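You operate a simulated robot arm through the tools that you are given. There is no shell and no other tool. Be economical: measure what you need, move in short steps, check, and stop when the job is done.

You run a simulated two-armed robot. Do the job below in one go: nothing can be reset, and whatever is moved stays where it is left.

TASK
Put the green clip from the top of the small white table on the high right shelf of the near side rack. Turn the grey dial to 80C. Take the sponge from the top of the front bench and put it on the top of the far side table. Stack the 50 mm small block from the top of the middle bench on top of the 53 mm small block. Take the felt pad on the top of the middle bench and put it away on the top of the teal bench. Take the curved card from the top of the drawer unit and leave it on the high right shelf of the far side rack. Switch the left green switch off. Push the bottom clear drawer shut. Turn the yellow dial to 80cm. Put one of the tubs from the top of the green bench on the green disc on the top of the blue table. Put two of the wedges from the top of the teal bench on the middle shelf of the yellow bench. Pull the middle clear drawer open. The order is free. Set down upright: wedge.

Only the result counts: the job must be done as asked and must still hold three seconds after the hand-in. Knocking over, shifting, dropping, spilling or breaking anything else fails it.

THE ROBOT
Two 7-joint arms with two-finger parallel grippers on one trunk, on a base that drives. Base frame: it is fixed to the floor where the robot stands at the start and does not move with it; the origin is under the middle of the robot, x ahead of it, y to its left, z up; the surface under the hand at the start is at about z = 0.8. Units: m, rad, N and s.
The left shoulder is at the start at [0.03, 0.119, 0.985], the right one opposite. With the tool pointing down near the work surface each hand reaches from about 0.28 to 0.68 m from the robot's upright axis, wherever it stands, measured 20 degrees to its own side. Places, roughly: bottom clear drawer [0.9, 1.7, 0.8]; clip [0.5, -0.25, 0.75]; curved card [1, 1.75, 1]; disc (12x12x1 cm) [-1.1, 0.8, 0.8]; felt pad (5x5x3 cm) [2, 1.8, 0.9]; grey dial [0.9, -0.3, 1]; high right shelf of the far side rack [4.9, 3.8, 1.5]; high right shelf of the near side rack [3.1, 3.8, 1.5]; left green switch [3.4, 2.4, 0.9]; middle clear drawer [1, 1.7, 0.9]; middle shelf of the yellow bench [-3, 1.1, 0.5]; small block [2, 1, 1]; sponge (9x6x4 cm) [0.8, 0.3, 0.8]; top of the far side table [3, 2.5, 0.8]; top of the teal bench [0.4, 3.6, 0.8]; tub (11x12x9 cm) [-1.6, 3.4, 0.9]; wedge [0.75, 3.5, 0.75]; yellow dial [0.8, 3.5, 0.9]. Payload 3.43 kg a hand.
The TCP of each hand is the grasp point between the finger pads, 0.03 m short of the fingertips. In the tool frame z runs along the fingers and y along their closing line. Largest opening 0.094 m; finger width 0.028, thickness 0.01; the body of the gripper, 0.05 by 0.096 m, starts 0.055 m behind the TCP.
Orientation is that of the tool frame in the base frame, as a unit quaternion [x, y, z, w]. With the fingers straight down and closing along the base's y, the tool's x points along the base's -x, its y along +y and its z along -z.

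THE INTERFACE
- The arms move only by the tool jog_arm. It takes "left_commands", "right_commands" or both (then of equal length, played together; a hand with none holds still); each is a list of rows, each an object of numbers (a shift or turn left out is 0, a gripper value left out holds the last): "x", "y", "z": the shift along the base's x, y, z in units of 25 mm (1.0 is 25 mm); "rx", "ry", "rz": the turn, a rotation vector about the base's x, y, z in units of 8 degrees (1.0 is 8 degrees); "fingers": the gripper command, from -1 (fully open) to 1 (shut), values between in proportion. In form: [{"x": .., "y": .., "z": .., "rx": .., "ry": .., "rz": .., "fingers": ..}, ...]. A call has 1 to 10 rows; each row shifts and turns the commanded pose from where the row before left it. A call with a number of a shift or a turn outside -1 to 1 is refused whole. Rows are played at 5 a second. More than 0.05 m and 0.15 rad between two rows, or a gripper value outside its range, and nothing of the call is played. A pose out of reach is approached as far as the arm can. The call stops where the force on the tool passes 40 N (or 10 N more than at its start, if that is more) or the arm is blocked; 0.2 s more then pass. Each finger travels about 0.072 m/s and halts on what it meets, pressing with about 43 N; the grip force reading is that of the motor and also rises with nothing between the fingers. The clock runs only during rows and for 0.2 s after the last one: add rows that do not move to give the fingers time. The reply holds the time, the measured pose of the TCP, the force on the tool along the base axes, the opening and the grip force, in the units named above and with some noise, with the torque about the TCP (base axes, N m) and any sound that the robot's microphone picked up, and new pictures: "pictures" is both (left out), scene, wrist or none (wrist: the cameras of the hands that moved).
- Cameras (640 x 400 px; columns grow to the right, rows downward): "scene" is now at [0.0486, -0.0083, 1.6902]; the picture's right is [-0.08, -1.00, 0.00], its down [-0.76, 0.06, -0.64] and it looks along [0.64, -0.05, -0.76] (base axes); focal length 261 px, centre (320, 200). "left" rides on the left gripper at [0.076, -0.014, -0.103] in its tool frame; the picture's right is [0.18, 0.98, 0.00], its down [-0.75, 0.14, -0.64] and it looks along [-0.63, 0.12, 0.77] (tool axes); focal length 243 px, centre (320, 200). "right" rides on the right gripper at [0.076, 0.014, -0.103] in its tool frame; the picture's right is [-0.18, 0.98, 0.00], its down [-0.75, -0.14, -0.64] and it looks along [-0.63, -0.12, 0.77] (tool axes); focal length 243 px, centre (320, 200). There is no depth. A picture from a camera that has moved, and an enlarged one, comes with that camera's place and axes in the base frame and with its lens.
- raise_lower(by): slides the trunk up (or, below 0, down) by that many m; the arms and the scene camera ride with it, the base frame stays. It gives what a move gives, with no picture.
- steer(legs): drives the robot by 1 to 6 legs, each [ahead, turn to the left] in m and rad, along the robot's own axes; the way and the turn of a leg run together, so that a leg with both is an arc; at most 1.5 m and 3.142 rad a leg. The arms and the cameras ride along, it lands a little off, and it stops where it bumps. It gives what a move gives, and a new picture of the scene camera.
- head_to(pan, tilt): turns the head with the scene camera to pan (to the left, within 2.496 rad either way) and tilt (down, from -0.506 to 1.204), counted from straight ahead of the robot. It gives what a move gives, and a new picture of the scene camera.
- enlarge(camera, box): a new picture of the part [left, top, right, bottom] of that camera's present view, enlarged. The clock stands still meanwhile.
- hand_in(): hands the job in; it is judged then, once.

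Go step by step. Nothing tells you exact positions but the pictures and the camera data: compare them with the known pose of the tool, close in by small moves and look again before you grip or let go. The budget is 535 turns and 360 pictures, counting those below and the enlarged ones. Unless the task says otherwise, let go and move clear before handing in, and close with one line.

The tools are called after "Emit:" as name(argument=value, ...) on one line, values as JSON. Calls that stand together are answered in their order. jog_arm: Moves the arms, as the interface text tells. Its arguments: {"type":"object","properties":{"left_commands":{"type":"array"},"right_commands":{"type":"array"},"pictures":{"type":"string","enum":["both","scene","wrist","none"]}},"required":[]} The other tools are called the same way: raise_lower (by) slides the trunk up or down; steer (legs) drives the base; head_to (pan, tilt) turns the head that bears the scene camera; enlarge (camera, box) takes an enlarged picture of a part of a camera's view; hand_in () hands the job in.

At the start:

```text
time: 0.0
left_tcp_pos: [0.4573, 0.1464, 1.3273]
left_tool_rot: [0.0, 1.0, 0.0, 0.001]
left_wrist_force: [-0.7, -0.1, 0.9]
left_torque: [-0.02, 0.0, 0.03]
left_width: 0.0939
left_grip_force: 0.0
right_tcp_pos: [0.4084, -0.291, 1.3531]
right_tool_rot: [0.001, 1.0, 0.001, 0.0]
right_wrist_force: [0.1, 0.9, 0.1]
right_torque: [-0.03, 0.03, -0.01]
right_width: 0.0939
right_grip_force: 0.0
trunk travel left (down, up): [-0.25, 0.16]
robot x, y, heading: [-0.0006, -0.0005, 0.0]
head pan, tilt: [-0.082, 0.871]
```

scene: 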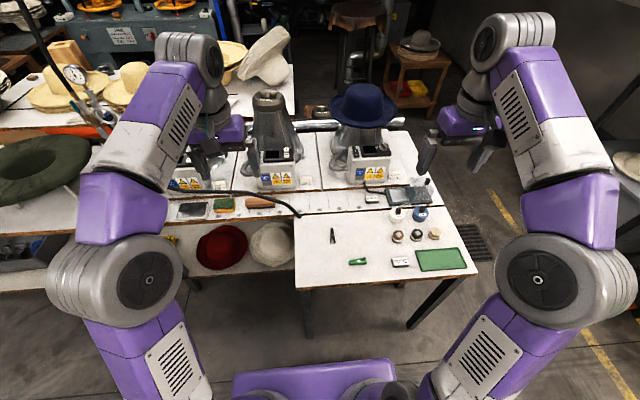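
right: 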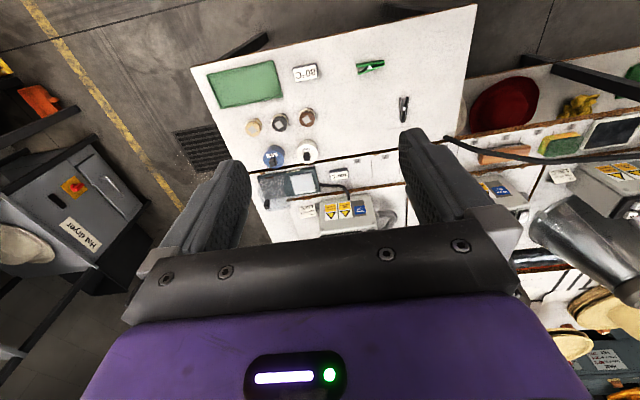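
left: 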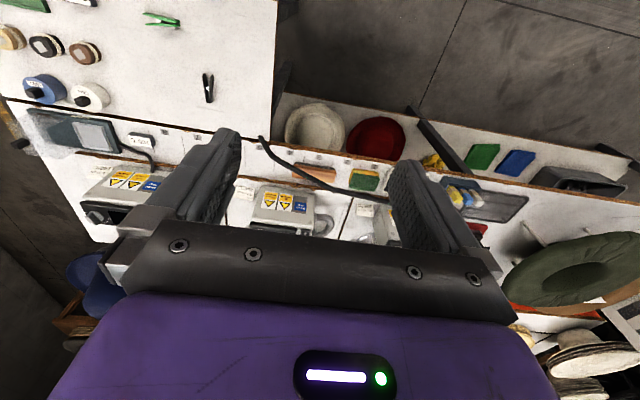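

I see the small white table with a green clip, and the front bench behind it with hats on blocks. I'll zoom in for details first.

Emit:
enlarge(camera="scene", box=[290, 130, 490, 290])

Emit:
enlarge(camera="scene", box=[160, 110, 320, 230])

```text
2.50 times, centred on (390, 210) of scene
camera zoom: at [0.0486, -0.0083, 1.6902], right [-0.08, -1.0, 0.0], down [-0.76, 0.06, -0.64], along [0.64, -0.05, -0.76], focal length 653 px, centre (145, 175)
```

zoom: 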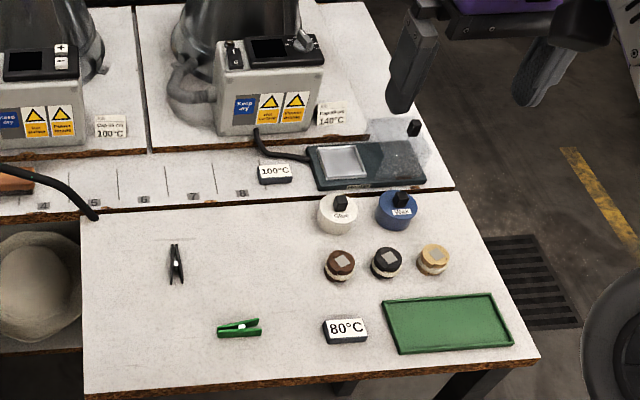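

```text
3.33 times, centred on (240, 170) of scene
camera zoom: at [0.0486, -0.0083, 1.6902], right [-0.08, -1.0, 0.0], down [-0.76, 0.06, -0.64], along [0.64, -0.05, -0.76], focal length 871 px, centre (587, 300)
```

zoom: 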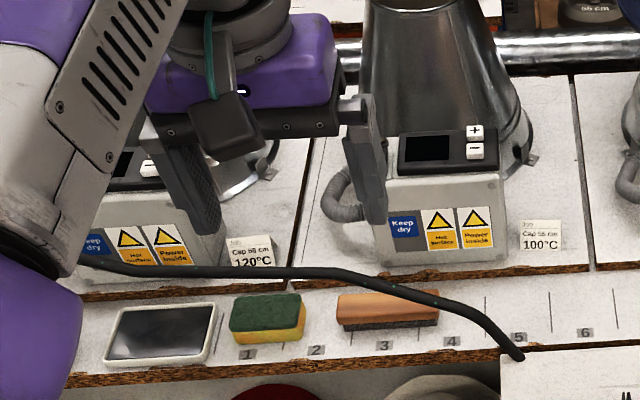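

I'll look around to map the room.

Emit:
head_to(pan=0.7, tilt=0.35)

Emit:
head_to(pan=1.7, tilt=0.35)

Emit:
head_to(pan=2.49, tilt=0.35)

Emit:
head_to(pan=-0.6, tilt=0.4)

```text
time: 1.1
left_tcp_pos: [0.4576, 0.1459, 1.3274]
left_tool_rot: [0.0, 1.0, 0.001, 0.001]
left_wrist_force: [-0.1, 1.2, -0.6]
left_torque: [0.0, 0.01, -0.02]
left_width: 0.094
left_grip_force: 0.0
right_tcp_pos: [0.4094, -0.2899, 1.3527]
right_tool_rot: [0.0, 1.0, 0.0, 0.0]
right_wrist_force: [-0.2, 0.4, 0.4]
right_torque: [0.02, 0.0, 0.0]
right_width: 0.0938
right_grip_force: 0.1
trunk travel left (down, up): [-0.25, 0.16]
robot x, y, heading: [0.0002, -0.0015, -0.001]
head pan, tilt: [0.7, 0.351]
camera scene: at [0.043, 0.0579, 1.7354], right [0.64, -0.77, 0.0], down [-0.26, -0.22, -0.94], along [0.72, 0.6, -0.34], focal length 261 px, centre (320, 200)
```

scene: 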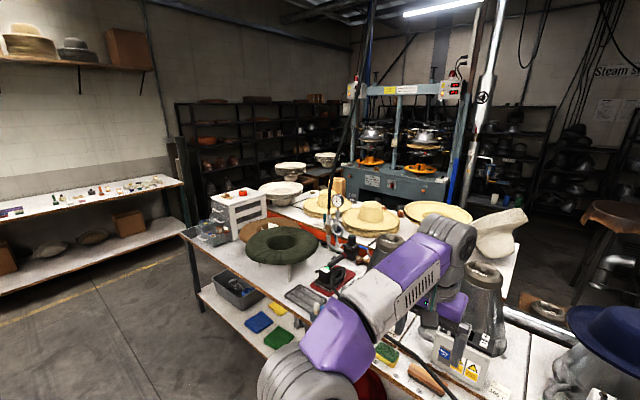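

```text
time: 2.4
left_tcp_pos: [0.4584, 0.1441, 1.3277]
left_tool_rot: [0.0, 1.0, 0.001, 0.001]
left_wrist_force: [0.0, -0.2, -0.1]
left_torque: [-0.01, 0.0, 0.02]
left_width: 0.0945
left_grip_force: 0.0
right_tcp_pos: [0.409, -0.2897, 1.354]
right_tool_rot: [0.001, 1.0, 0.001, 0.001]
right_wrist_force: [0.6, -0.2, 0.7]
right_torque: [-0.01, 0.01, -0.02]
right_width: 0.0939
right_grip_force: 0.1
trunk travel left (down, up): [-0.25, 0.16]
robot x, y, heading: [0.0024, -0.0015, 0.0]
head pan, tilt: [1.7, 0.351]
camera scene: at [-0.0402, 0.0903, 1.7355], right [0.99, 0.13, 0.0], down [0.04, -0.34, -0.94], along [-0.12, 0.93, -0.34], focal length 261 px, centre (320, 200)
```

scene: 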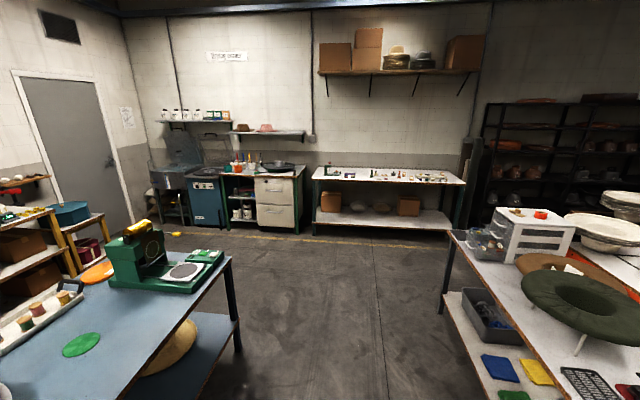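

```text
time: 3.5
left_tcp_pos: [0.4569, 0.1459, 1.3274]
left_tool_rot: [0.0, 1.0, 0.0, 0.0]
left_wrist_force: [0.1, 0.0, -0.2]
left_torque: [0.0, 0.02, -0.01]
left_width: 0.094
left_grip_force: 0.0
right_tcp_pos: [0.4095, -0.2902, 1.352]
right_tool_rot: [0.001, 1.0, 0.0, 0.0]
right_wrist_force: [-1.2, -0.2, -0.3]
right_torque: [-0.01, 0.0, 0.01]
right_width: 0.0941
right_grip_force: 0.1
trunk travel left (down, up): [-0.25, 0.16]
robot x, y, heading: [-0.0001, 0.0014, 0.0]
head pan, tilt: [2.491, 0.351]
camera scene: at [-0.1023, 0.0545, 1.7355], right [0.61, 0.8, 0.0], down [0.27, -0.21, -0.94], along [-0.75, 0.57, -0.34], focal length 261 px, centre (320, 200)
```

scene: 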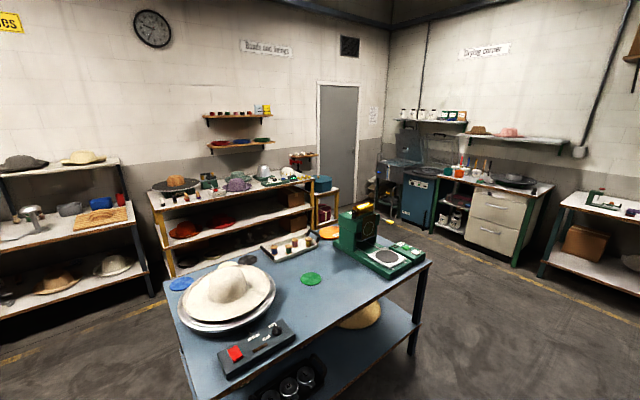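

```text
time: 6.2
left_tcp_pos: [0.4578, 0.146, 1.3268]
left_tool_rot: [0.0, 1.0, 0.0, 0.001]
left_wrist_force: [-0.7, 0.4, 0.3]
left_torque: [-0.01, 0.03, 0.01]
left_width: 0.0938
left_grip_force: 0.1
right_tcp_pos: [0.4099, -0.2906, 1.3529]
right_tool_rot: [0.001, 1.0, 0.001, 0.001]
right_wrist_force: [-0.4, 0.6, 0.2]
right_torque: [0.02, -0.03, -0.02]
right_width: 0.0939
right_grip_force: 0.1
trunk travel left (down, up): [-0.25, 0.16]
robot x, y, heading: [0.0016, -0.0014, -0.002]
head pan, tilt: [-0.6, 0.4]
camera scene: at [0.0482, -0.0543, 1.7309], right [-0.56, -0.83, 0.0], down [-0.32, 0.22, -0.92], along [0.76, -0.52, -0.39], focal length 261 px, centre (320, 200)
```

scene: 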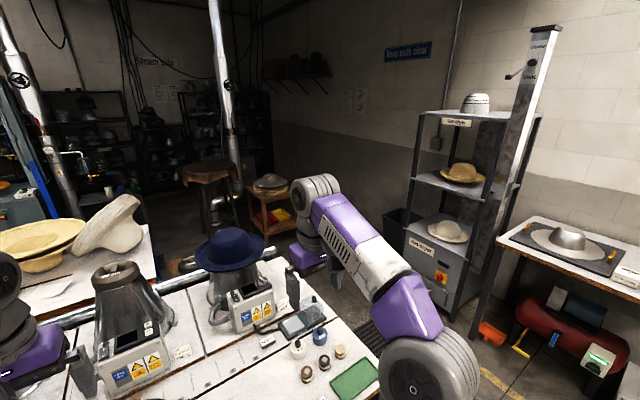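

Emit:
enlarge(camera="scene", box=[200, 260, 360, 360])

Emit:
enlarge(camera="right", box=[240, 120, 420, 240])

```text
4.00 times, centred on (280, 310) of scene
camera zoom: at [0.0482, -0.0543, 1.7309], right [-0.56, -0.83, 0.0], down [-0.32, 0.22, -0.92], along [0.76, -0.52, -0.39], focal length 1045 px, centre (480, -240)
```

zoom: 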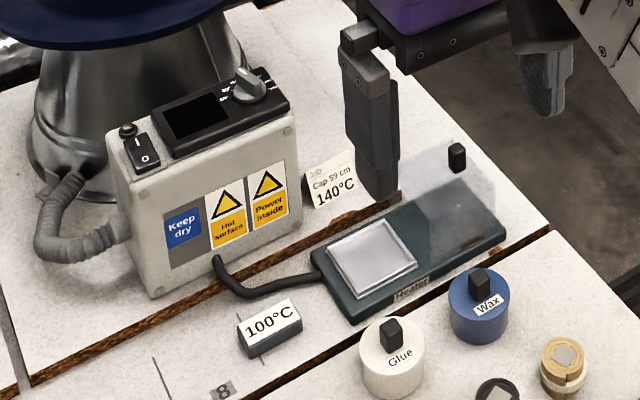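

```text
3.33 times, centred on (330, 180) of right
camera zoom: at [0.3323, -0.2763, 1.4554], right [0.19, 0.98, 0.0], down [0.75, -0.14, 0.64], along [0.63, -0.12, -0.77], focal length 809 px, centre (287, 267)
```

zoom: 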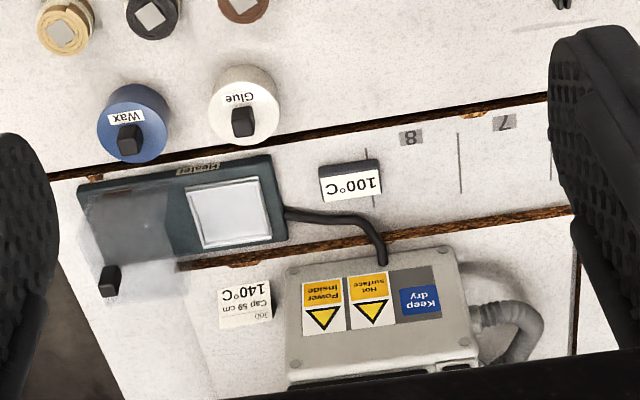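

Emit:
enlarge(camera="scene", box=[235, 268, 283, 298])

```text
13.33 times, centred on (259, 283) of scene
camera zoom: at [0.0482, -0.0543, 1.7309], right [-0.56, -0.83, 0.0], down [-0.32, 0.22, -0.92], along [0.76, -0.52, -0.39], focal length 3484 px, centre (1133, -907)
```

zoom: 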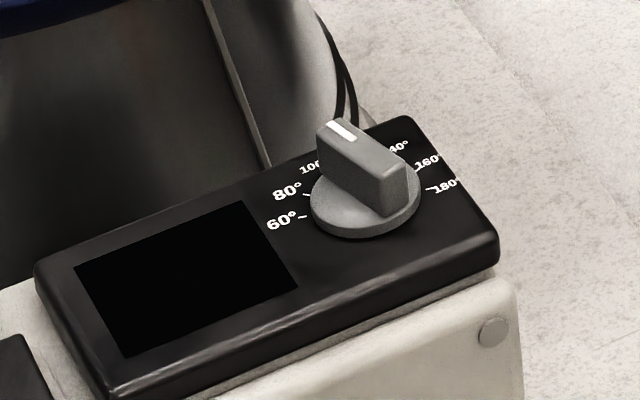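

Emit:
head_to(pan=0, tilt=1.2)

```text
time: 7.3
left_tcp_pos: [0.4574, 0.1457, 1.3279]
left_tool_rot: [0.0, 1.0, 0.0, 0.001]
left_wrist_force: [-0.1, -0.5, 0.4]
left_torque: [0.0, 0.02, 0.03]
left_width: 0.0941
left_grip_force: 0.1
right_tcp_pos: [0.4097, -0.2881, 1.3524]
right_tool_rot: [0.001, 1.0, 0.001, 0.0]
right_wrist_force: [0.1, -0.4, 0.2]
right_torque: [0.02, 0.0, 0.0]
right_width: 0.0944
right_grip_force: 0.1
trunk travel left (down, up): [-0.25, 0.16]
robot x, y, heading: [-0.0029, -0.0009, 0.005]
head pan, tilt: [0.0, 1.201]
camera scene: at [0.0277, -0.0021, 1.6681], right [0.0, -1.0, 0.0], down [-0.93, 0.0, -0.36], along [0.36, 0.0, -0.93], focal length 261 px, centre (320, 200)
```

scene: 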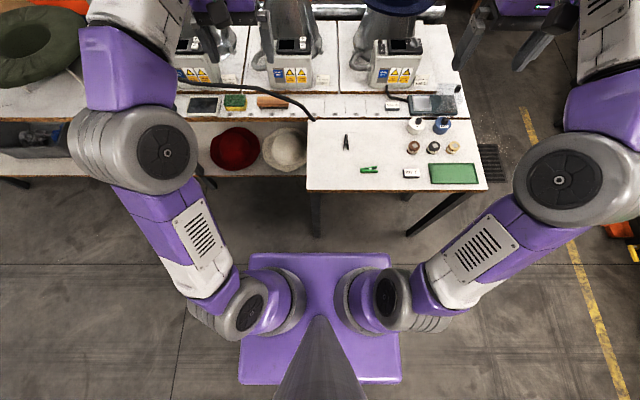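

Emit:
steer(legs=[[0, -1.571], [1.02, 0], [0, 1.571], [0.88, 0]])

Emit:
head_to(pan=0.9, tilt=0.8)

```text
time: 24.5
left_tcp_pos: [1.3216, -0.9664, 1.3262]
left_tool_rot: [0.034, 0.999, 0.0, 0.001]
left_wrist_force: [1.2, -0.3, 1.0]
left_torque: [0.0, -0.04, -0.01]
left_width: 0.0939
left_grip_force: 0.1
right_tcp_pos: [1.244, -1.3994, 1.3532]
right_tool_rot: [0.035, 0.999, 0.001, 0.0]
right_wrist_force: [0.6, 0.1, 0.3]
right_torque: [0.06, 0.02, 0.0]
right_width: 0.0941
right_grip_force: 0.1
trunk travel left (down, up): [-0.25, 0.16]
robot x, y, heading: [0.855, -1.0766, -0.065]
head pan, tilt: [0.0, 1.201]
camera scene: at [0.8831, -1.0845, 1.6681], right [-0.07, -1.0, 0.0], down [-0.93, 0.06, -0.36], along [0.36, -0.02, -0.93], focal length 261 px, centre (320, 200)
```

scene: 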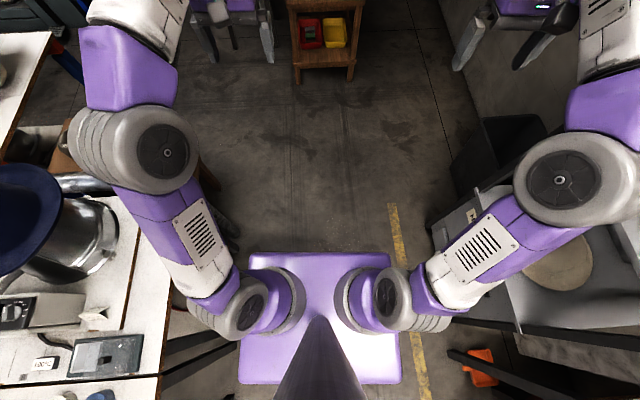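

```text
time: 25.7
left_tcp_pos: [1.3205, -0.9661, 1.327]
left_tool_rot: [0.034, 0.999, 0.0, 0.0]
left_wrist_force: [0.1, 0.3, -0.4]
left_torque: [0.02, 0.03, 0.01]
left_width: 0.0942
left_grip_force: 0.0
right_tcp_pos: [1.2432, -1.3974, 1.3531]
right_tool_rot: [0.034, 0.999, 0.0, 0.001]
right_wrist_force: [-0.3, 0.7, 0.1]
right_torque: [-0.01, 0.01, -0.02]
right_width: 0.0943
right_grip_force: 0.1
trunk travel left (down, up): [-0.25, 0.16]
robot x, y, heading: [0.8573, -1.0811, -0.067]
head pan, tilt: [0.901, 0.799]
camera scene: at [0.8814, -1.0211, 1.6958], right [0.74, -0.67, 0.0], down [-0.48, -0.53, -0.7], along [0.47, 0.52, -0.72], focal length 261 px, centre (320, 200)
```

scene: 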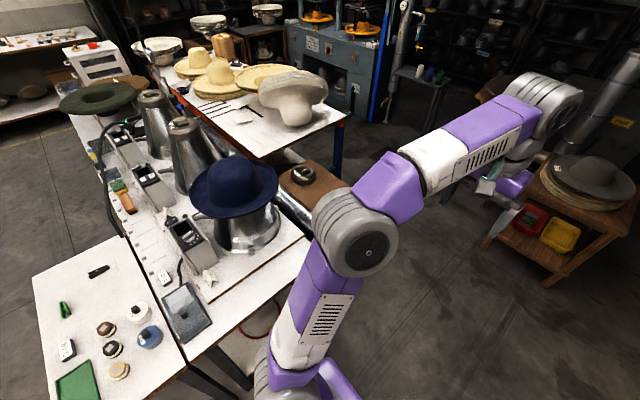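

Emit:
steer(legs=[[0, 1.637]])

Emit:
head_to(pan=0, tilt=0.9)

```text
time: 30.1
left_tcp_pos: [0.7169, -0.6195, 1.3272]
left_tool_rot: [-0.702, 0.713, 0.0, 0.0]
left_wrist_force: [0.0, 0.2, -0.1]
left_torque: [0.01, 0.0, -0.02]
left_width: 0.0941
left_grip_force: 0.1
right_tcp_pos: [1.1522, -0.6763, 1.3539]
right_tool_rot: [-0.701, 0.713, -0.001, 0.0]
right_wrist_force: [0.8, 0.6, 0.3]
right_torque: [-0.02, -0.01, 0.02]
right_width: 0.0939
right_grip_force: 0.1
trunk travel left (down, up): [-0.25, 0.16]
robot x, y, heading: [0.8599, -1.0809, 1.55]
head pan, tilt: [0.901, 0.799]
camera scene: at [0.7939, -1.0615, 1.6958], right [0.63, 0.77, 0.0], down [0.55, -0.45, -0.7], along [-0.54, 0.44, -0.72], focal length 261 px, centre (320, 200)
```

scene: 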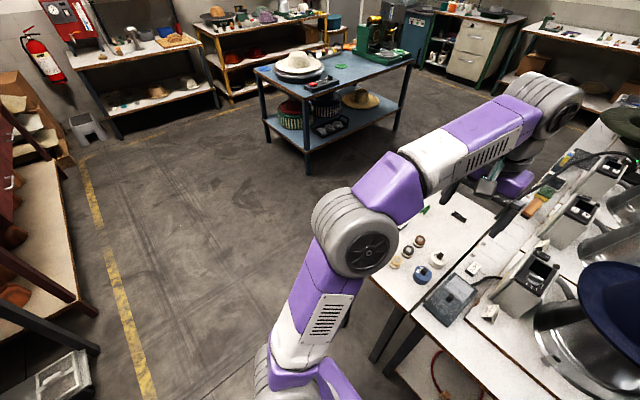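

```text
time: 31.3
left_tcp_pos: [0.7171, -0.6212, 1.3271]
left_tool_rot: [-0.702, 0.713, 0.001, 0.001]
left_wrist_force: [0.1, -0.2, 0.8]
left_torque: [-0.03, 0.01, -0.01]
left_width: 0.0938
left_grip_force: 0.1
right_tcp_pos: [1.1521, -0.6763, 1.3531]
right_tool_rot: [-0.701, 0.713, 0.0, 0.001]
right_wrist_force: [0.4, 0.0, -0.4]
right_torque: [0.0, -0.01, 0.02]
right_width: 0.094
right_grip_force: 0.1
trunk travel left (down, up): [-0.25, 0.16]
robot x, y, heading: [0.8551, -1.0819, 1.551]
head pan, tilt: [0.0, 0.901]
camera scene: at [0.8576, -1.0372, 1.6879], right [1.0, -0.02, 0.0], down [-0.01, -0.78, -0.62], along [0.01, 0.62, -0.78], focal length 261 px, centre (320, 200)
```

scene: 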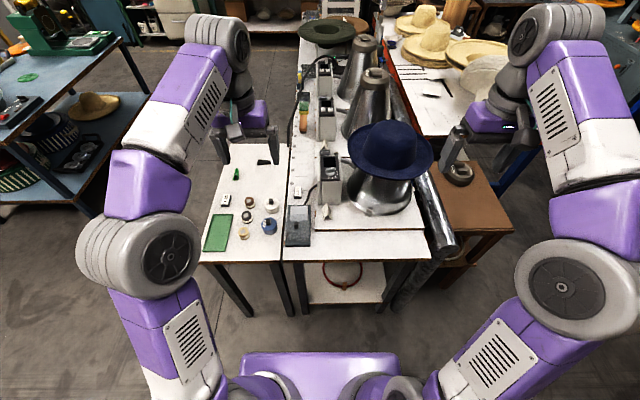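

Emit:
steer(legs=[[0.11, 0]])

Emit:
enlarge(camera="scene", box=[300, 160, 364, 200])

```text
time: 32.5
left_tcp_pos: [0.7177, -0.5098, 1.3277]
left_tool_rot: [-0.702, 0.712, 0.001, 0.0]
left_wrist_force: [0.3, 0.2, -0.6]
left_torque: [-0.02, -0.06, 0.03]
left_width: 0.0942
left_grip_force: 0.1
right_tcp_pos: [1.1528, -0.5656, 1.3533]
right_tool_rot: [-0.702, 0.712, 0.0, 0.0]
right_wrist_force: [0.2, 0.2, -0.2]
right_torque: [-0.02, 0.0, 0.02]
right_width: 0.094
right_grip_force: 0.0
trunk travel left (down, up): [-0.25, 0.16]
robot x, y, heading: [0.8611, -0.9722, 1.559]
head pan, tilt: [0.0, 0.901]
camera scene: at [0.8593, -0.9265, 1.6879], right [1.0, -0.01, 0.0], down [-0.01, -0.78, -0.62], along [0.01, 0.62, -0.78], focal length 261 px, centre (320, 200)
```

scene: 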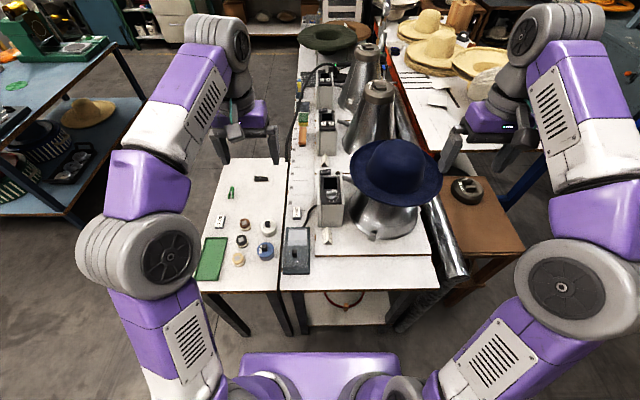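

```text
10.00 times, centred on (332, 180) of scene
camera zoom: at [0.8593, -0.9265, 1.6879], right [1.0, -0.01, 0.0], down [-0.01, -0.78, -0.62], along [0.01, 0.62, -0.78], focal length 2613 px, centre (200, 400)
```

zoom: 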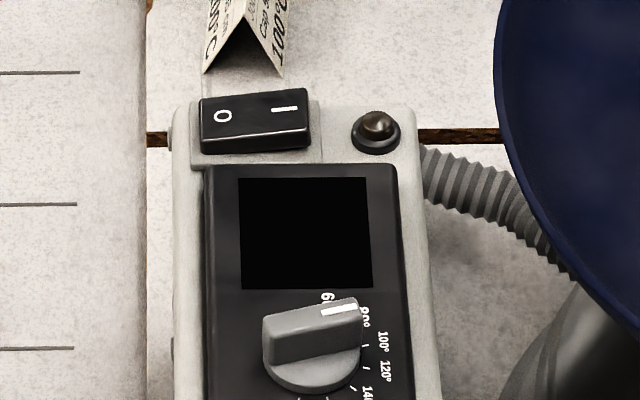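

Emit:
jog_arm(left_commands=[{"x": 0.74, "y": 0.66, "z": -0.5, "rz": -0.85, "fingers": -0.2}, {"x": 0.74, "y": 0.66, "z": -0.5, "rz": -0.85}, {"x": 0.74, "y": 0.66, "z": -0.5, "rz": -0.85}, {"x": 0.74, "y": 0.66, "z": -0.5, "rz": -0.85}, {"x": 0.74, "y": 0.66, "z": -0.5, "rz": -0.85}, {"x": 0.74, "y": 0.66, "z": -0.5, "rz": -0.85}, {"x": 0.74, "y": 0.66, "z": -0.5, "rz": -0.85}, {"x": 0.74, "y": 0.66, "z": -0.5, "rz": -0.85}, {"x": 0.74, "y": 0.66, "z": -0.5, "rz": -0.85}, {"x": 0.74, "y": 0.66, "z": -0.5, "rz": -0.85}])

```text
time: 34.7
left_tcp_pos: [0.8752, -0.4034, 1.1921]
left_tool_rot: [-0.221, 0.975, 0.0, 0.0]
left_wrist_force: [0.9, -0.5, 1.1]
left_torque: [-0.01, 0.01, -0.02]
left_width: 0.0565
left_grip_force: 0.1
left hand out of reach, approached as far as the arm can: row 6, 7, 8, 9, 10
right_tcp_pos: [1.155, -0.5637, 1.353]
right_tool_rot: [-0.702, 0.712, 0.001, -0.001]
right_wrist_force: [0.7, 0.3, 0.3]
right_torque: [-0.05, 0.01, 0.0]
right_width: 0.0939
right_grip_force: 0.0
trunk travel left (down, up): [-0.25, 0.16]
robot x, y, heading: [0.8534, -0.9727, 1.558]
head pan, tilt: [0.0, 0.901]
camera scene: at [0.8605, -0.9252, 1.6878], right [1.0, -0.01, 0.0], down [-0.01, -0.78, -0.62], along [0.01, 0.62, -0.78], focal length 261 px, centre (320, 200)
camera left: at [0.8123, -0.4504, 1.2922], right [-0.59, 0.81, 0.0], down [0.62, 0.45, 0.64], along [0.52, 0.38, -0.77], focal length 243 px, centre (320, 200)
```

scene: 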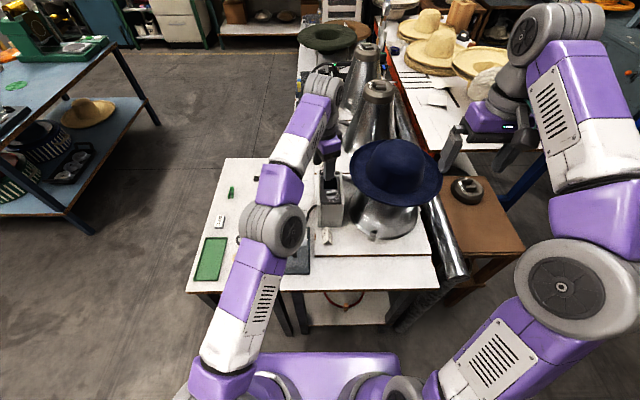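
left: 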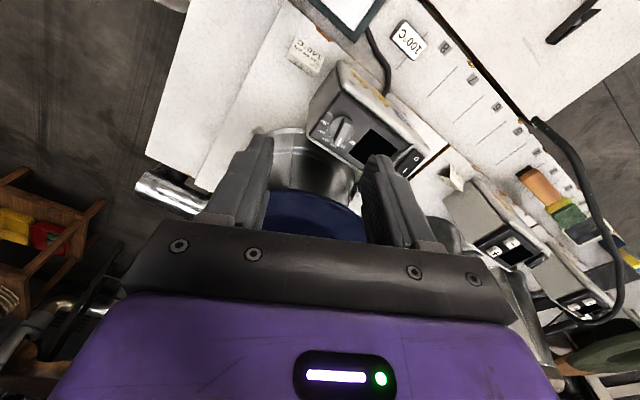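

Emit:
raise_lower(by=0.15)

Emit:
enlarge(camera="left", box=[280, 60, 440, 160])

```text
time: 36.4
left_tcp_pos: [0.8728, -0.4061, 1.3403]
left_tool_rot: [-0.222, 0.975, 0.001, 0.002]
left_wrist_force: [-0.7, 0.3, 0.2]
left_torque: [-0.01, 0.0, 0.0]
left_width: 0.0566
left_grip_force: 0.1
right_tcp_pos: [1.153, -0.5654, 1.5018]
right_tool_rot: [-0.701, 0.713, 0.0, 0.0]
right_wrist_force: [0.2, -0.1, -0.8]
right_torque: [-0.01, 0.0, 0.06]
right_width: 0.0938
right_grip_force: 0.0
trunk travel left (down, up): [-0.4, 0.01]
robot x, y, heading: [0.8556, -0.9697, 1.556]
head pan, tilt: [0.0, 0.901]
```

```text
4.00 times, centred on (360, 110) of left
camera zoom: at [0.8111, -0.4517, 1.4426], right [-0.59, 0.81, 0.0], down [0.62, 0.45, 0.64], along [0.52, 0.38, -0.77], focal length 970 px, centre (160, 560)
```

zoom: 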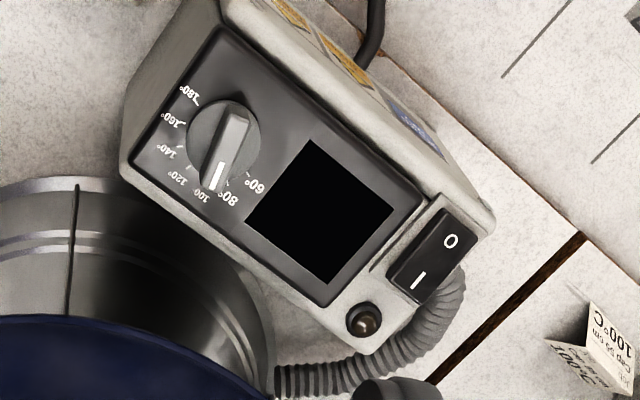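

Emit:
enlarge(camera="left", box=[316, 78, 356, 103])

```text
16.00 times, centred on (336, 90) of left
camera zoom: at [0.8111, -0.4517, 1.4426], right [-0.59, 0.81, 0.0], down [0.62, 0.45, 0.64], along [0.52, 0.38, -0.77], focal length 3882 px, centre (64, 1952)
```

zoom: 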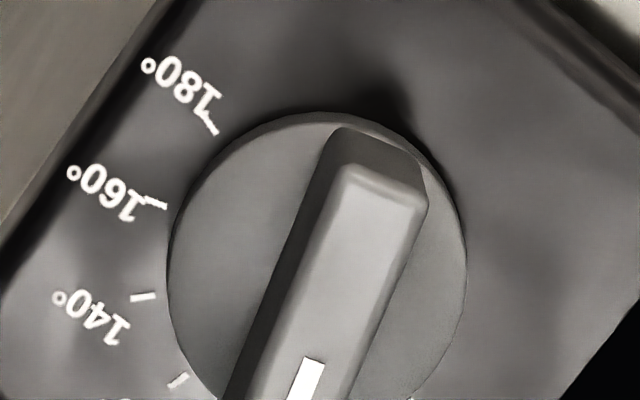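

Emit:
enlarge(camera="left", box=[312, 79, 360, 109])

```text
13.33 times, centred on (336, 94) of left
camera zoom: at [0.8111, -0.4517, 1.4426], right [-0.59, 0.81, 0.0], down [0.62, 0.45, 0.64], along [0.52, 0.38, -0.77], focal length 3235 px, centre (107, 1613)
```

zoom: 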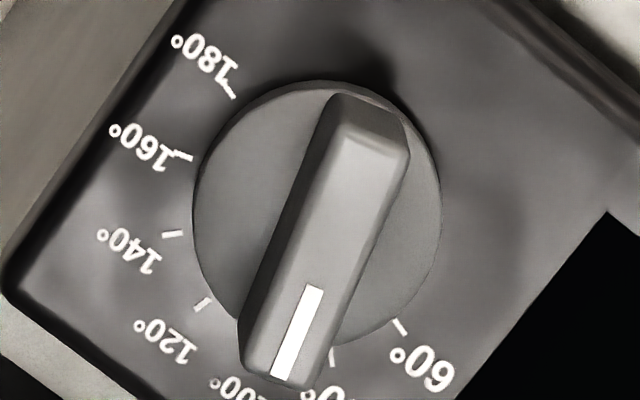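

Emit:
jog_arm(left_commands=[{"x": 0.15, "y": 0.29, "z": -1, "rz": -0.15}, {"x": 0.15, "y": 0.29, "z": -1, "rz": -0.15}, {"x": 0.15, "y": 0.29, "z": -1, "rz": -0.15}, {"x": 0.15, "y": 0.29, "z": -1, "rz": -0.15}, {"x": 0.15, "y": 0.29, "z": -1, "rz": -0.15}, {"x": 0.15, "y": 0.29, "z": -1, "rz": -0.15}, {"x": 0.15, "y": 0.29, "z": -1, "rz": -0.15}, {"x": 0.15, "y": 0.29, "z": -1, "rz": -0.1}])

```text
time: 38.2
left_tcp_pos: [0.903, -0.3582, 1.1415]
left_tool_rot: [-0.143, 0.99, 0.001, 0.001]
left_wrist_force: [-0.1, 0.0, -0.6]
left_torque: [0.01, -0.01, -0.03]
left_width: 0.0566
left_grip_force: 0.1
left hand out of reach, approached as far as the arm can: row 7, 8
right_tcp_pos: [1.1533, -0.564, 1.5031]
right_tool_rot: [-0.702, 0.713, 0.001, 0.0]
right_wrist_force: [0.6, 0.1, 1.3]
right_torque: [0.03, -0.01, 0.02]
right_width: 0.0938
right_grip_force: 0.1
trunk travel left (down, up): [-0.4, 0.01]
robot x, y, heading: [0.853, -0.97, 1.554]
head pan, tilt: [0.0, 0.901]
camera scene: at [0.8596, -0.9266, 1.8379], right [1.0, -0.01, 0.0], down [-0.01, -0.78, -0.62], along [0.01, 0.62, -0.78], focal length 261 px, centre (320, 200)
camera left: at [0.8326, -0.3937, 1.2426], right [-0.46, 0.89, 0.0], down [0.68, 0.35, 0.64], along [0.57, 0.29, -0.77], focal length 243 px, centre (320, 200)
```

scene: 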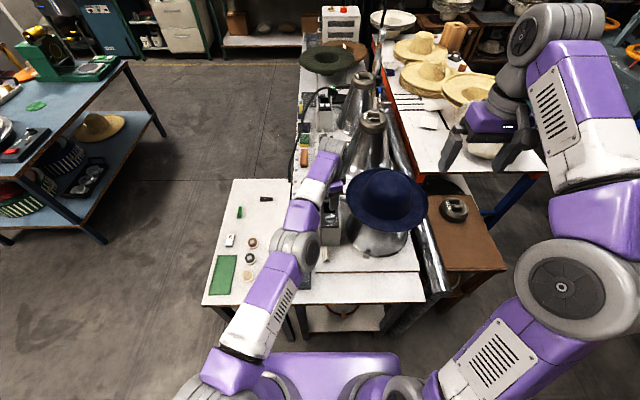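
left: 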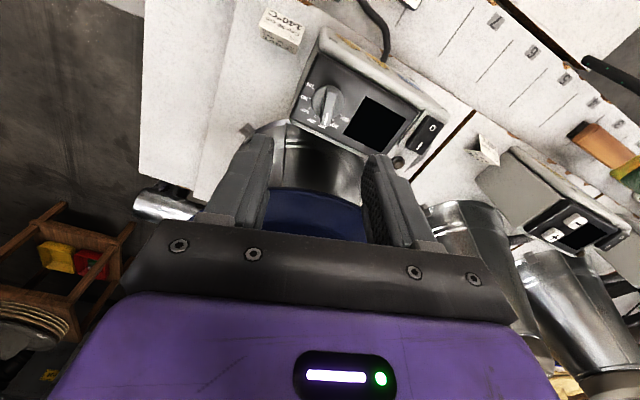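

Emit:
steer(legs=[[0.05, 0]])

```text
time: 39.1
left_tcp_pos: [0.9017, -0.3102, 1.1432]
left_tool_rot: [-0.144, 0.99, 0.001, 0.001]
left_wrist_force: [-0.4, 0.6, -0.9]
left_torque: [0.01, -0.02, -0.01]
left_width: 0.0564
left_grip_force: 0.1
right_tcp_pos: [1.1545, -0.5159, 1.5044]
right_tool_rot: [-0.702, 0.713, 0.002, 0.0]
right_wrist_force: [-0.2, 0.4, 0.3]
right_torque: [-0.03, 0.01, 0.01]
right_width: 0.0941
right_grip_force: 0.1
trunk travel left (down, up): [-0.4, 0.01]
robot x, y, heading: [0.8575, -0.921, 1.554]
head pan, tilt: [0.0, 0.901]
camera scene: at [0.86, -0.8792, 1.838], right [1.0, -0.01, 0.0], down [-0.01, -0.78, -0.62], along [0.01, 0.62, -0.78], focal length 261 px, centre (320, 200)
```

scene: 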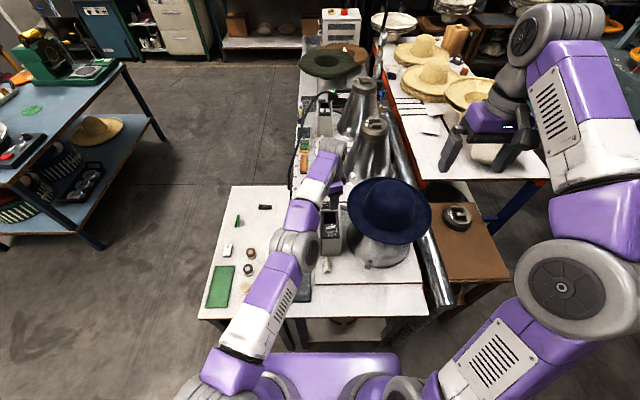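

Emit:
jog_arm(left_commands=[{"x": -0.09, "y": -0.41, "z": -0.4, "rx": 0.178, "ry": -0.6}, {"x": -0.09, "y": -0.41, "z": -0.4, "rx": 0.178, "ry": -0.6}, {"x": -0.09, "y": -0.41, "z": -0.4, "rx": 0.178, "ry": -0.6}, {"x": -0.09, "y": -0.41, "z": -0.4, "rx": 0.178, "ry": -0.6}, {}], pictures="wrist")

```text
time: 40.4
left_tcp_pos: [0.9194, -0.2702, 1.1072]
left_tool_rot: [-0.141, 0.974, 0.024, 0.173]
left_wrist_force: [0.3, -0.2, 0.5]
left_torque: [0.03, -0.02, -0.03]
left_width: 0.0564
left_grip_force: 0.1
left hand out of reach, approached as far as the arm can: row 1, 2, 3, 4
right_tcp_pos: [1.1534, -0.5154, 1.5042]
right_tool_rot: [-0.702, 0.713, 0.001, -0.001]
right_wrist_force: [-0.6, -0.1, -0.2]
right_torque: [0.0, -0.02, -0.01]
right_width: 0.0942
right_grip_force: 0.1
trunk travel left (down, up): [-0.4, 0.01]
robot x, y, heading: [0.8572, -0.923, 1.559]
head pan, tilt: [0.0, 0.901]
camera left: at [0.8209, -0.3149, 1.1758], right [-0.44, 0.89, -0.07], down [0.43, 0.28, 0.86], along [0.79, 0.35, -0.5], focal length 243 px, centre (320, 200)
```

left: 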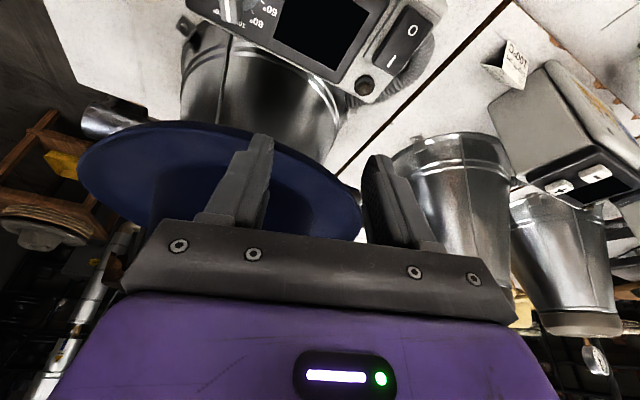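

Emit:
jog_arm(left_commands=[{"x": -0.5, "y": -0.8}, {"x": -0.5, "y": -0.8}, {"x": -0.05, "y": -0.8}, {"y": -0.8}, {}])

```text
time: 41.5
left_tcp_pos: [0.9073, -0.2682, 1.1088]
left_tool_rot: [-0.142, 0.974, 0.025, 0.173]
left_wrist_force: [0.1, 0.1, 0.3]
left_torque: [-0.02, 0.01, -0.01]
left_width: 0.0563
left_grip_force: 0.0
left hand out of reach, approached as far as the arm can: row 1, 2, 3, 4
right_tcp_pos: [1.1539, -0.5158, 1.5037]
right_tool_rot: [-0.702, 0.712, 0.0, 0.0]
right_wrist_force: [-0.9, -0.2, 0.2]
right_torque: [-0.02, 0.02, 0.01]
right_width: 0.0941
right_grip_force: 0.0
trunk travel left (down, up): [-0.4, 0.01]
robot x, y, heading: [0.8578, -0.9221, 1.558]
head pan, tilt: [0.0, 0.901]
camera scene: at [0.8599, -0.8778, 1.8379], right [1.0, -0.01, 0.0], down [-0.01, -0.78, -0.62], along [0.01, 0.62, -0.78], focal length 261 px, centre (320, 200)
camera left: at [0.8092, -0.312, 1.1774], right [-0.44, 0.89, -0.06], down [0.43, 0.27, 0.86], along [0.79, 0.36, -0.5], focal length 243 px, centre (320, 200)
```

scene: 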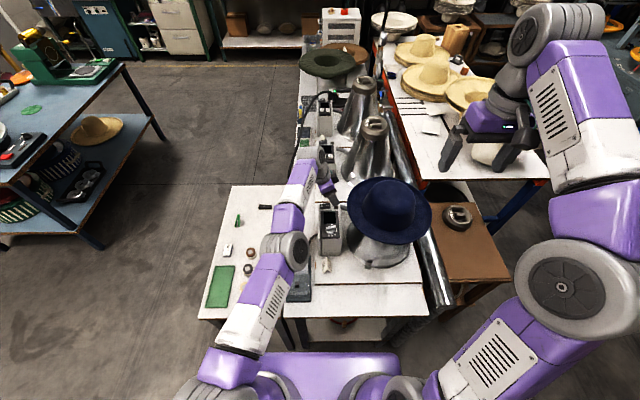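
left: 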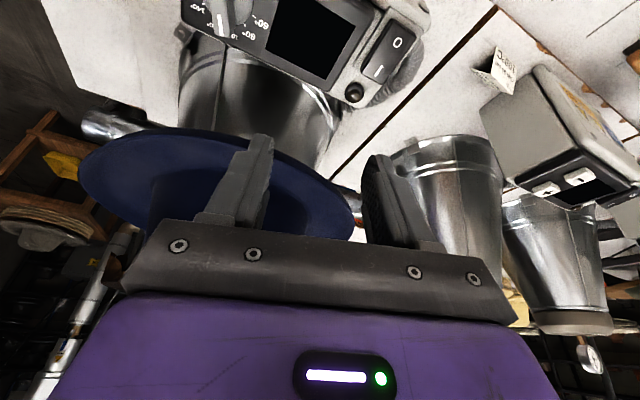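

Emit:
jog_arm(left_commands=[{"z": 1}, {"z": 1}, {"y": -0.5}, {"y": -0.5}, {}], pictures="none")

```text
time: 42.8
left_tcp_pos: [0.912, -0.2728, 1.1608]
left_tool_rot: [-0.141, 0.975, 0.024, 0.172]
left_wrist_force: [-0.3, -0.9, 0.3]
left_torque: [-0.02, -0.08, 0.0]
left_width: 0.0565
left_grip_force: 0.1
left hand out of reach, approached as far as the arm can: row 3, 4
right_tcp_pos: [1.1533, -0.5159, 1.5037]
right_tool_rot: [-0.703, 0.712, 0.0, 0.0]
right_wrist_force: [-0.4, 1.0, 0.5]
right_torque: [0.03, -0.02, 0.01]
right_width: 0.0941
right_grip_force: 0.1
trunk travel left (down, up): [-0.4, 0.01]
robot x, y, heading: [0.8602, -0.9223, 1.554]
head pan, tilt: [0.0, 0.901]
```

Emit:
jog_arm(left_commands=[{"rx": -0.178, "ry": 0.6, "x": -0.2}, {"rx": -0.178, "ry": 0.6, "x": -0.2}, {"rx": -0.178, "ry": 0.6, "x": -0.2}, {"rx": -0.178, "ry": 0.6, "x": -0.2}, {"rz": 0.92}, {"rz": 0.92}, {"rz": 0.92}, {"rz": 0.92}, {"rz": 0.92}], pictures="none")

Emit:
jog_arm(left_commands=[{"rz": 0.92, "fingers": 1}, {"rz": 0.92}, {"rz": 0.92}, {"rz": 0.92}, {"rz": 0.92}, {}], pictures="both")

```text
time: 44.8
left_tcp_pos: [0.8859, -0.3053, 1.157]
left_tool_rot: [-0.449, 0.893, 0.001, 0.001]
left_wrist_force: [-0.1, 0.0, 0.8]
left_torque: [0.0, 0.01, 0.02]
left_width: 0.0565
left_grip_force: 0.0
left hand out of reach, approached as far as the arm can: row 1, 2, 3, 4
right_tcp_pos: [1.1533, -0.5171, 1.5027]
right_tool_rot: [-0.702, 0.712, 0.0, 0.001]
right_wrist_force: [0.4, -0.2, -1.0]
right_torque: [-0.01, -0.03, -0.04]
right_width: 0.094
right_grip_force: 0.0
trunk travel left (down, up): [-0.4, 0.01]
robot x, y, heading: [0.8571, -0.9212, 1.56]
head pan, tilt: [0.0, 0.901]
```

```text
time: 46.1
left_tcp_pos: [0.8848, -0.3051, 1.1574]
left_tool_rot: [0.708, -0.707, -0.001, 0.001]
left_wrist_force: [-0.9, -0.5, -0.7]
left_torque: [0.01, -0.01, 0.01]
left_width: 0.0002
left_grip_force: 32.9
right_tcp_pos: [1.1541, -0.5161, 1.5041]
right_tool_rot: [-0.701, 0.713, 0.0, 0.0]
right_wrist_force: [0.2, 0.2, 0.2]
right_torque: [0.0, 0.01, 0.03]
right_width: 0.0938
right_grip_force: 0.1
trunk travel left (down, up): [-0.4, 0.01]
robot x, y, heading: [0.8582, -0.9187, 1.556]
head pan, tilt: [0.0, 0.901]
camera scene: at [0.86, -0.8778, 1.8379], right [1.0, -0.01, 0.0], down [-0.01, -0.78, -0.62], along [0.01, 0.62, -0.78], focal length 261 px, centre (320, 200)
camera left: at [0.8995, -0.3813, 1.2581], right [-0.98, -0.19, 0.0], down [-0.14, 0.75, 0.64], along [-0.12, 0.63, -0.77], focal length 243 px, centre (320, 200)
```

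scene: 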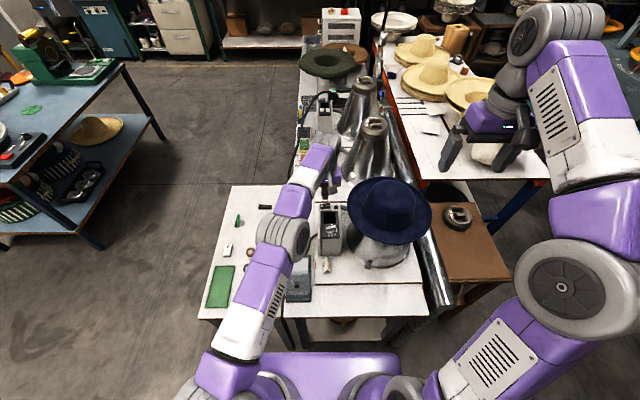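
left: 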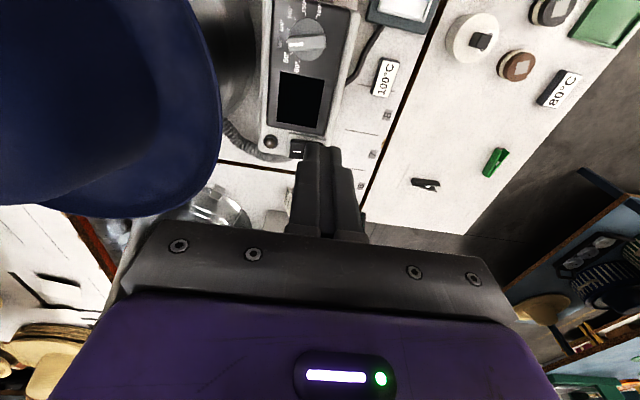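

Emit:
enlarge(camera="left", box=[272, 10, 352, 60])

```text
8.00 times, centred on (312, 35) of left
camera zoom: at [0.8995, -0.3813, 1.2581], right [-0.98, -0.19, 0.0], down [-0.14, 0.75, 0.64], along [-0.12, 0.63, -0.77], focal length 1941 px, centre (384, 1520)
```

zoom: 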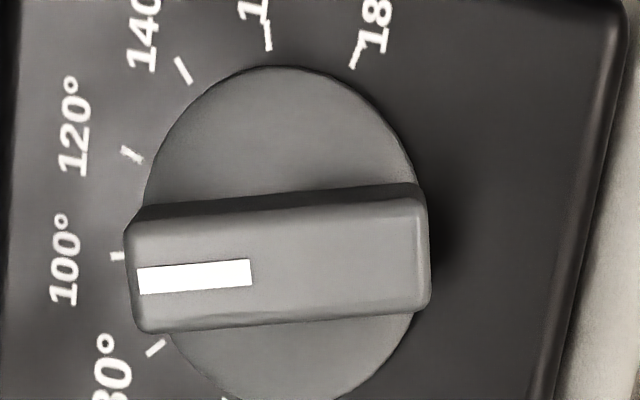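

Emit:
jog_arm(left_commands=[{"z": -0.8}, {"z": -0.8}, {"z": -0.8}, {"z": -0.8}, {}], pictures="none")

```text
time: 47.4
left_tcp_pos: [0.8833, -0.3051, 1.0769]
left_tool_rot: [0.708, -0.706, -0.002, -0.002]
left_wrist_force: [-1.3, 0.0, 1.4]
left_torque: [0.0, -0.01, 0.01]
left_width: 0.0003
left_grip_force: 32.7
right_tcp_pos: [1.1539, -0.5169, 1.5038]
right_tool_rot: [-0.701, 0.713, 0.0, 0.0]
right_wrist_force: [0.3, -0.2, 1.0]
right_torque: [-0.01, -0.01, 0.01]
right_width: 0.0941
right_grip_force: 0.1
trunk travel left (down, up): [-0.4, 0.01]
robot x, y, heading: [0.8568, -0.9194, 1.557]
head pan, tilt: [0.0, 0.901]
```

Emit:
jog_arm(left_commands=[{"x": -0.11, "y": -0.68}, {"z": -0.8}, {"z": -0.8}, {"z": -0.6}, {}], pictures="both")

Emit:
enlarge(camera="scene", box=[302, 196, 358, 231])

```text
time: 48.5
left_tcp_pos: [0.8816, -0.3202, 1.0214]
left_tool_rot: [0.707, -0.707, -0.002, 0.0]
left_wrist_force: [-0.1, 0.7, -0.5]
left_torque: [0.01, -0.01, 0.01]
left_width: 0.0
left_grip_force: 32.8
right_tcp_pos: [1.1542, -0.5169, 1.504]
right_tool_rot: [-0.701, 0.713, 0.0, 0.0]
right_wrist_force: [0.0, -0.6, 0.4]
right_torque: [0.02, -0.03, 0.0]
right_width: 0.0939
right_grip_force: 0.1
trunk travel left (down, up): [-0.4, 0.01]
robot x, y, heading: [0.8536, -0.9206, 1.555]
head pan, tilt: [0.0, 0.901]
camera scene: at [0.8601, -0.8776, 1.8379], right [1.0, -0.01, 0.0], down [-0.01, -0.78, -0.62], along [0.01, 0.62, -0.78], focal length 261 px, centre (320, 200)
camera left: at [0.8969, -0.3973, 1.1231], right [-0.98, -0.19, 0.0], down [-0.14, 0.75, 0.64], along [-0.12, 0.63, -0.77], focal length 243 px, centre (320, 200)
```

scene: 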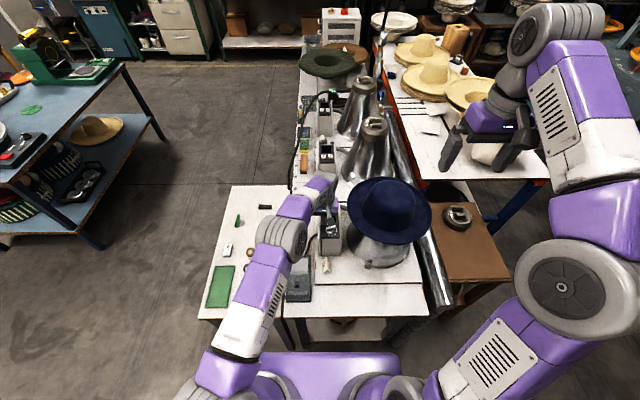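
left: 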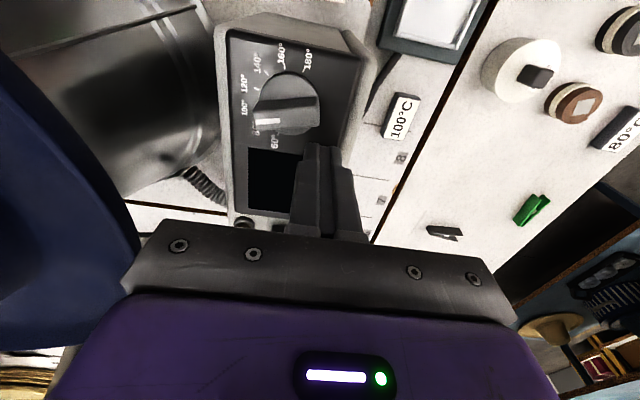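

```text
11.43 times, centred on (330, 214) of scene
camera zoom: at [0.8601, -0.8776, 1.8379], right [1.0, -0.01, 0.0], down [-0.01, -0.78, -0.62], along [0.01, 0.62, -0.78], focal length 2987 px, centre (206, 46)
```

zoom: 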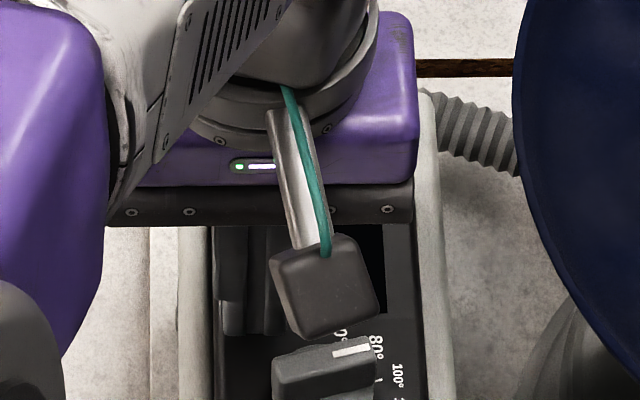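

Emit:
jog_arm(left_commands=[{"y": -0.3}, {"y": -0.3}, {}], pictures="none")

Emit:
enlarge(camera="left", box=[232, 40, 352, 160])

```text
time: 49.4
left_tcp_pos: [0.8827, -0.3374, 1.0226]
left_tool_rot: [0.707, -0.707, 0.0, -0.001]
left_wrist_force: [-0.1, -1.1, 0.7]
left_torque: [-0.02, 0.0, -0.01]
left_width: 0.0
left_grip_force: 32.6
right_tcp_pos: [1.1528, -0.5174, 1.5037]
right_tool_rot: [-0.702, 0.712, 0.001, 0.001]
right_wrist_force: [-0.3, 0.0, -0.5]
right_torque: [0.0, 0.0, -0.02]
right_width: 0.0942
right_grip_force: 0.0
trunk travel left (down, up): [-0.4, 0.01]
robot x, y, heading: [0.8571, -0.9195, 1.551]
head pan, tilt: [0.0, 0.901]
```

```text
3.33 times, centred on (292, 100) of left
camera zoom: at [0.8974, -0.4133, 1.1239], right [-0.98, -0.19, 0.0], down [-0.14, 0.75, 0.64], along [-0.12, 0.63, -0.77], focal length 809 px, centre (413, 533)
```

zoom: 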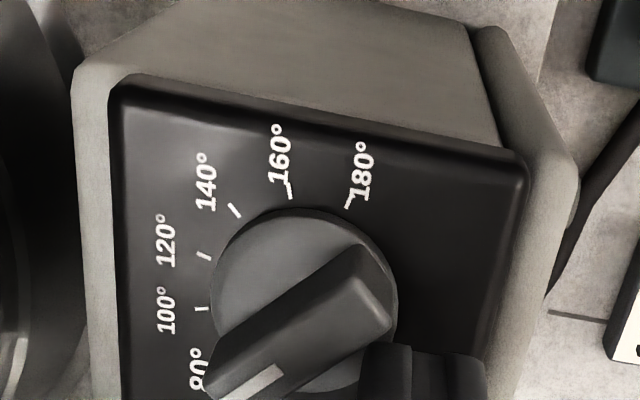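

Emit:
jog_arm(left_commands=[{"y": 0.6}, {"z": 0.8}, {"z": 0.8}, {"z": 0.8}, {"z": 0.8}, {"z": 0.8}, {"z": 0.8}, {"z": 0.8}, {}], pictures="none")

Emit:
enlarge(camera="left", box=[268, 20, 348, 70])

```text
time: 51.4
left_tcp_pos: [0.8811, -0.3207, 1.1621]
left_tool_rot: [0.707, -0.707, 0.0, -0.001]
left_wrist_force: [-0.2, -0.3, 0.2]
left_torque: [0.03, -0.01, 0.01]
left_width: 0.0
left_grip_force: 32.7
right_tcp_pos: [1.1539, -0.5167, 1.504]
right_tool_rot: [-0.701, 0.713, 0.001, 0.0]
right_wrist_force: [-0.2, -0.1, 0.3]
right_torque: [-0.02, 0.02, -0.03]
right_width: 0.094
right_grip_force: 0.0
trunk travel left (down, up): [-0.4, 0.01]
robot x, y, heading: [0.8575, -0.9212, 1.557]
head pan, tilt: [0.0, 0.901]
```

```text
8.00 times, centred on (308, 45) of left
camera zoom: at [0.896, -0.3971, 1.2642], right [-0.98, -0.19, 0.0], down [-0.14, 0.75, 0.64], along [-0.12, 0.63, -0.77], focal length 1941 px, centre (416, 1440)
```

zoom: 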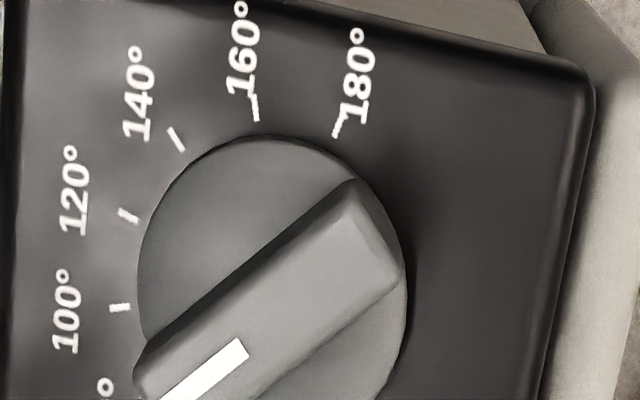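

Emit:
enlarge(camera="left", box=[276, 30, 340, 90])

```text
6.67 times, centred on (308, 60) of left
camera zoom: at [0.896, -0.3971, 1.2642], right [-0.98, -0.19, 0.0], down [-0.14, 0.75, 0.64], along [-0.12, 0.63, -0.77], focal length 1618 px, centre (400, 1133)
```

zoom: 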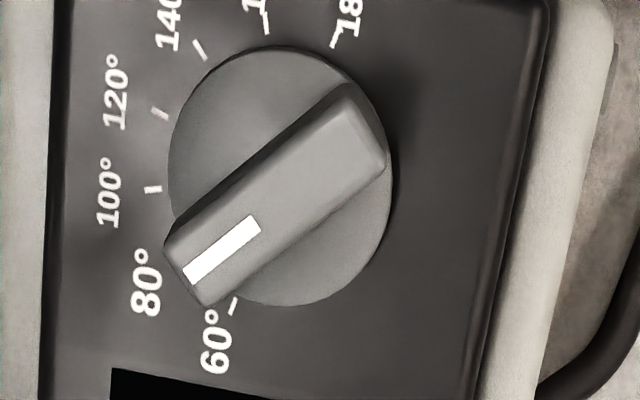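

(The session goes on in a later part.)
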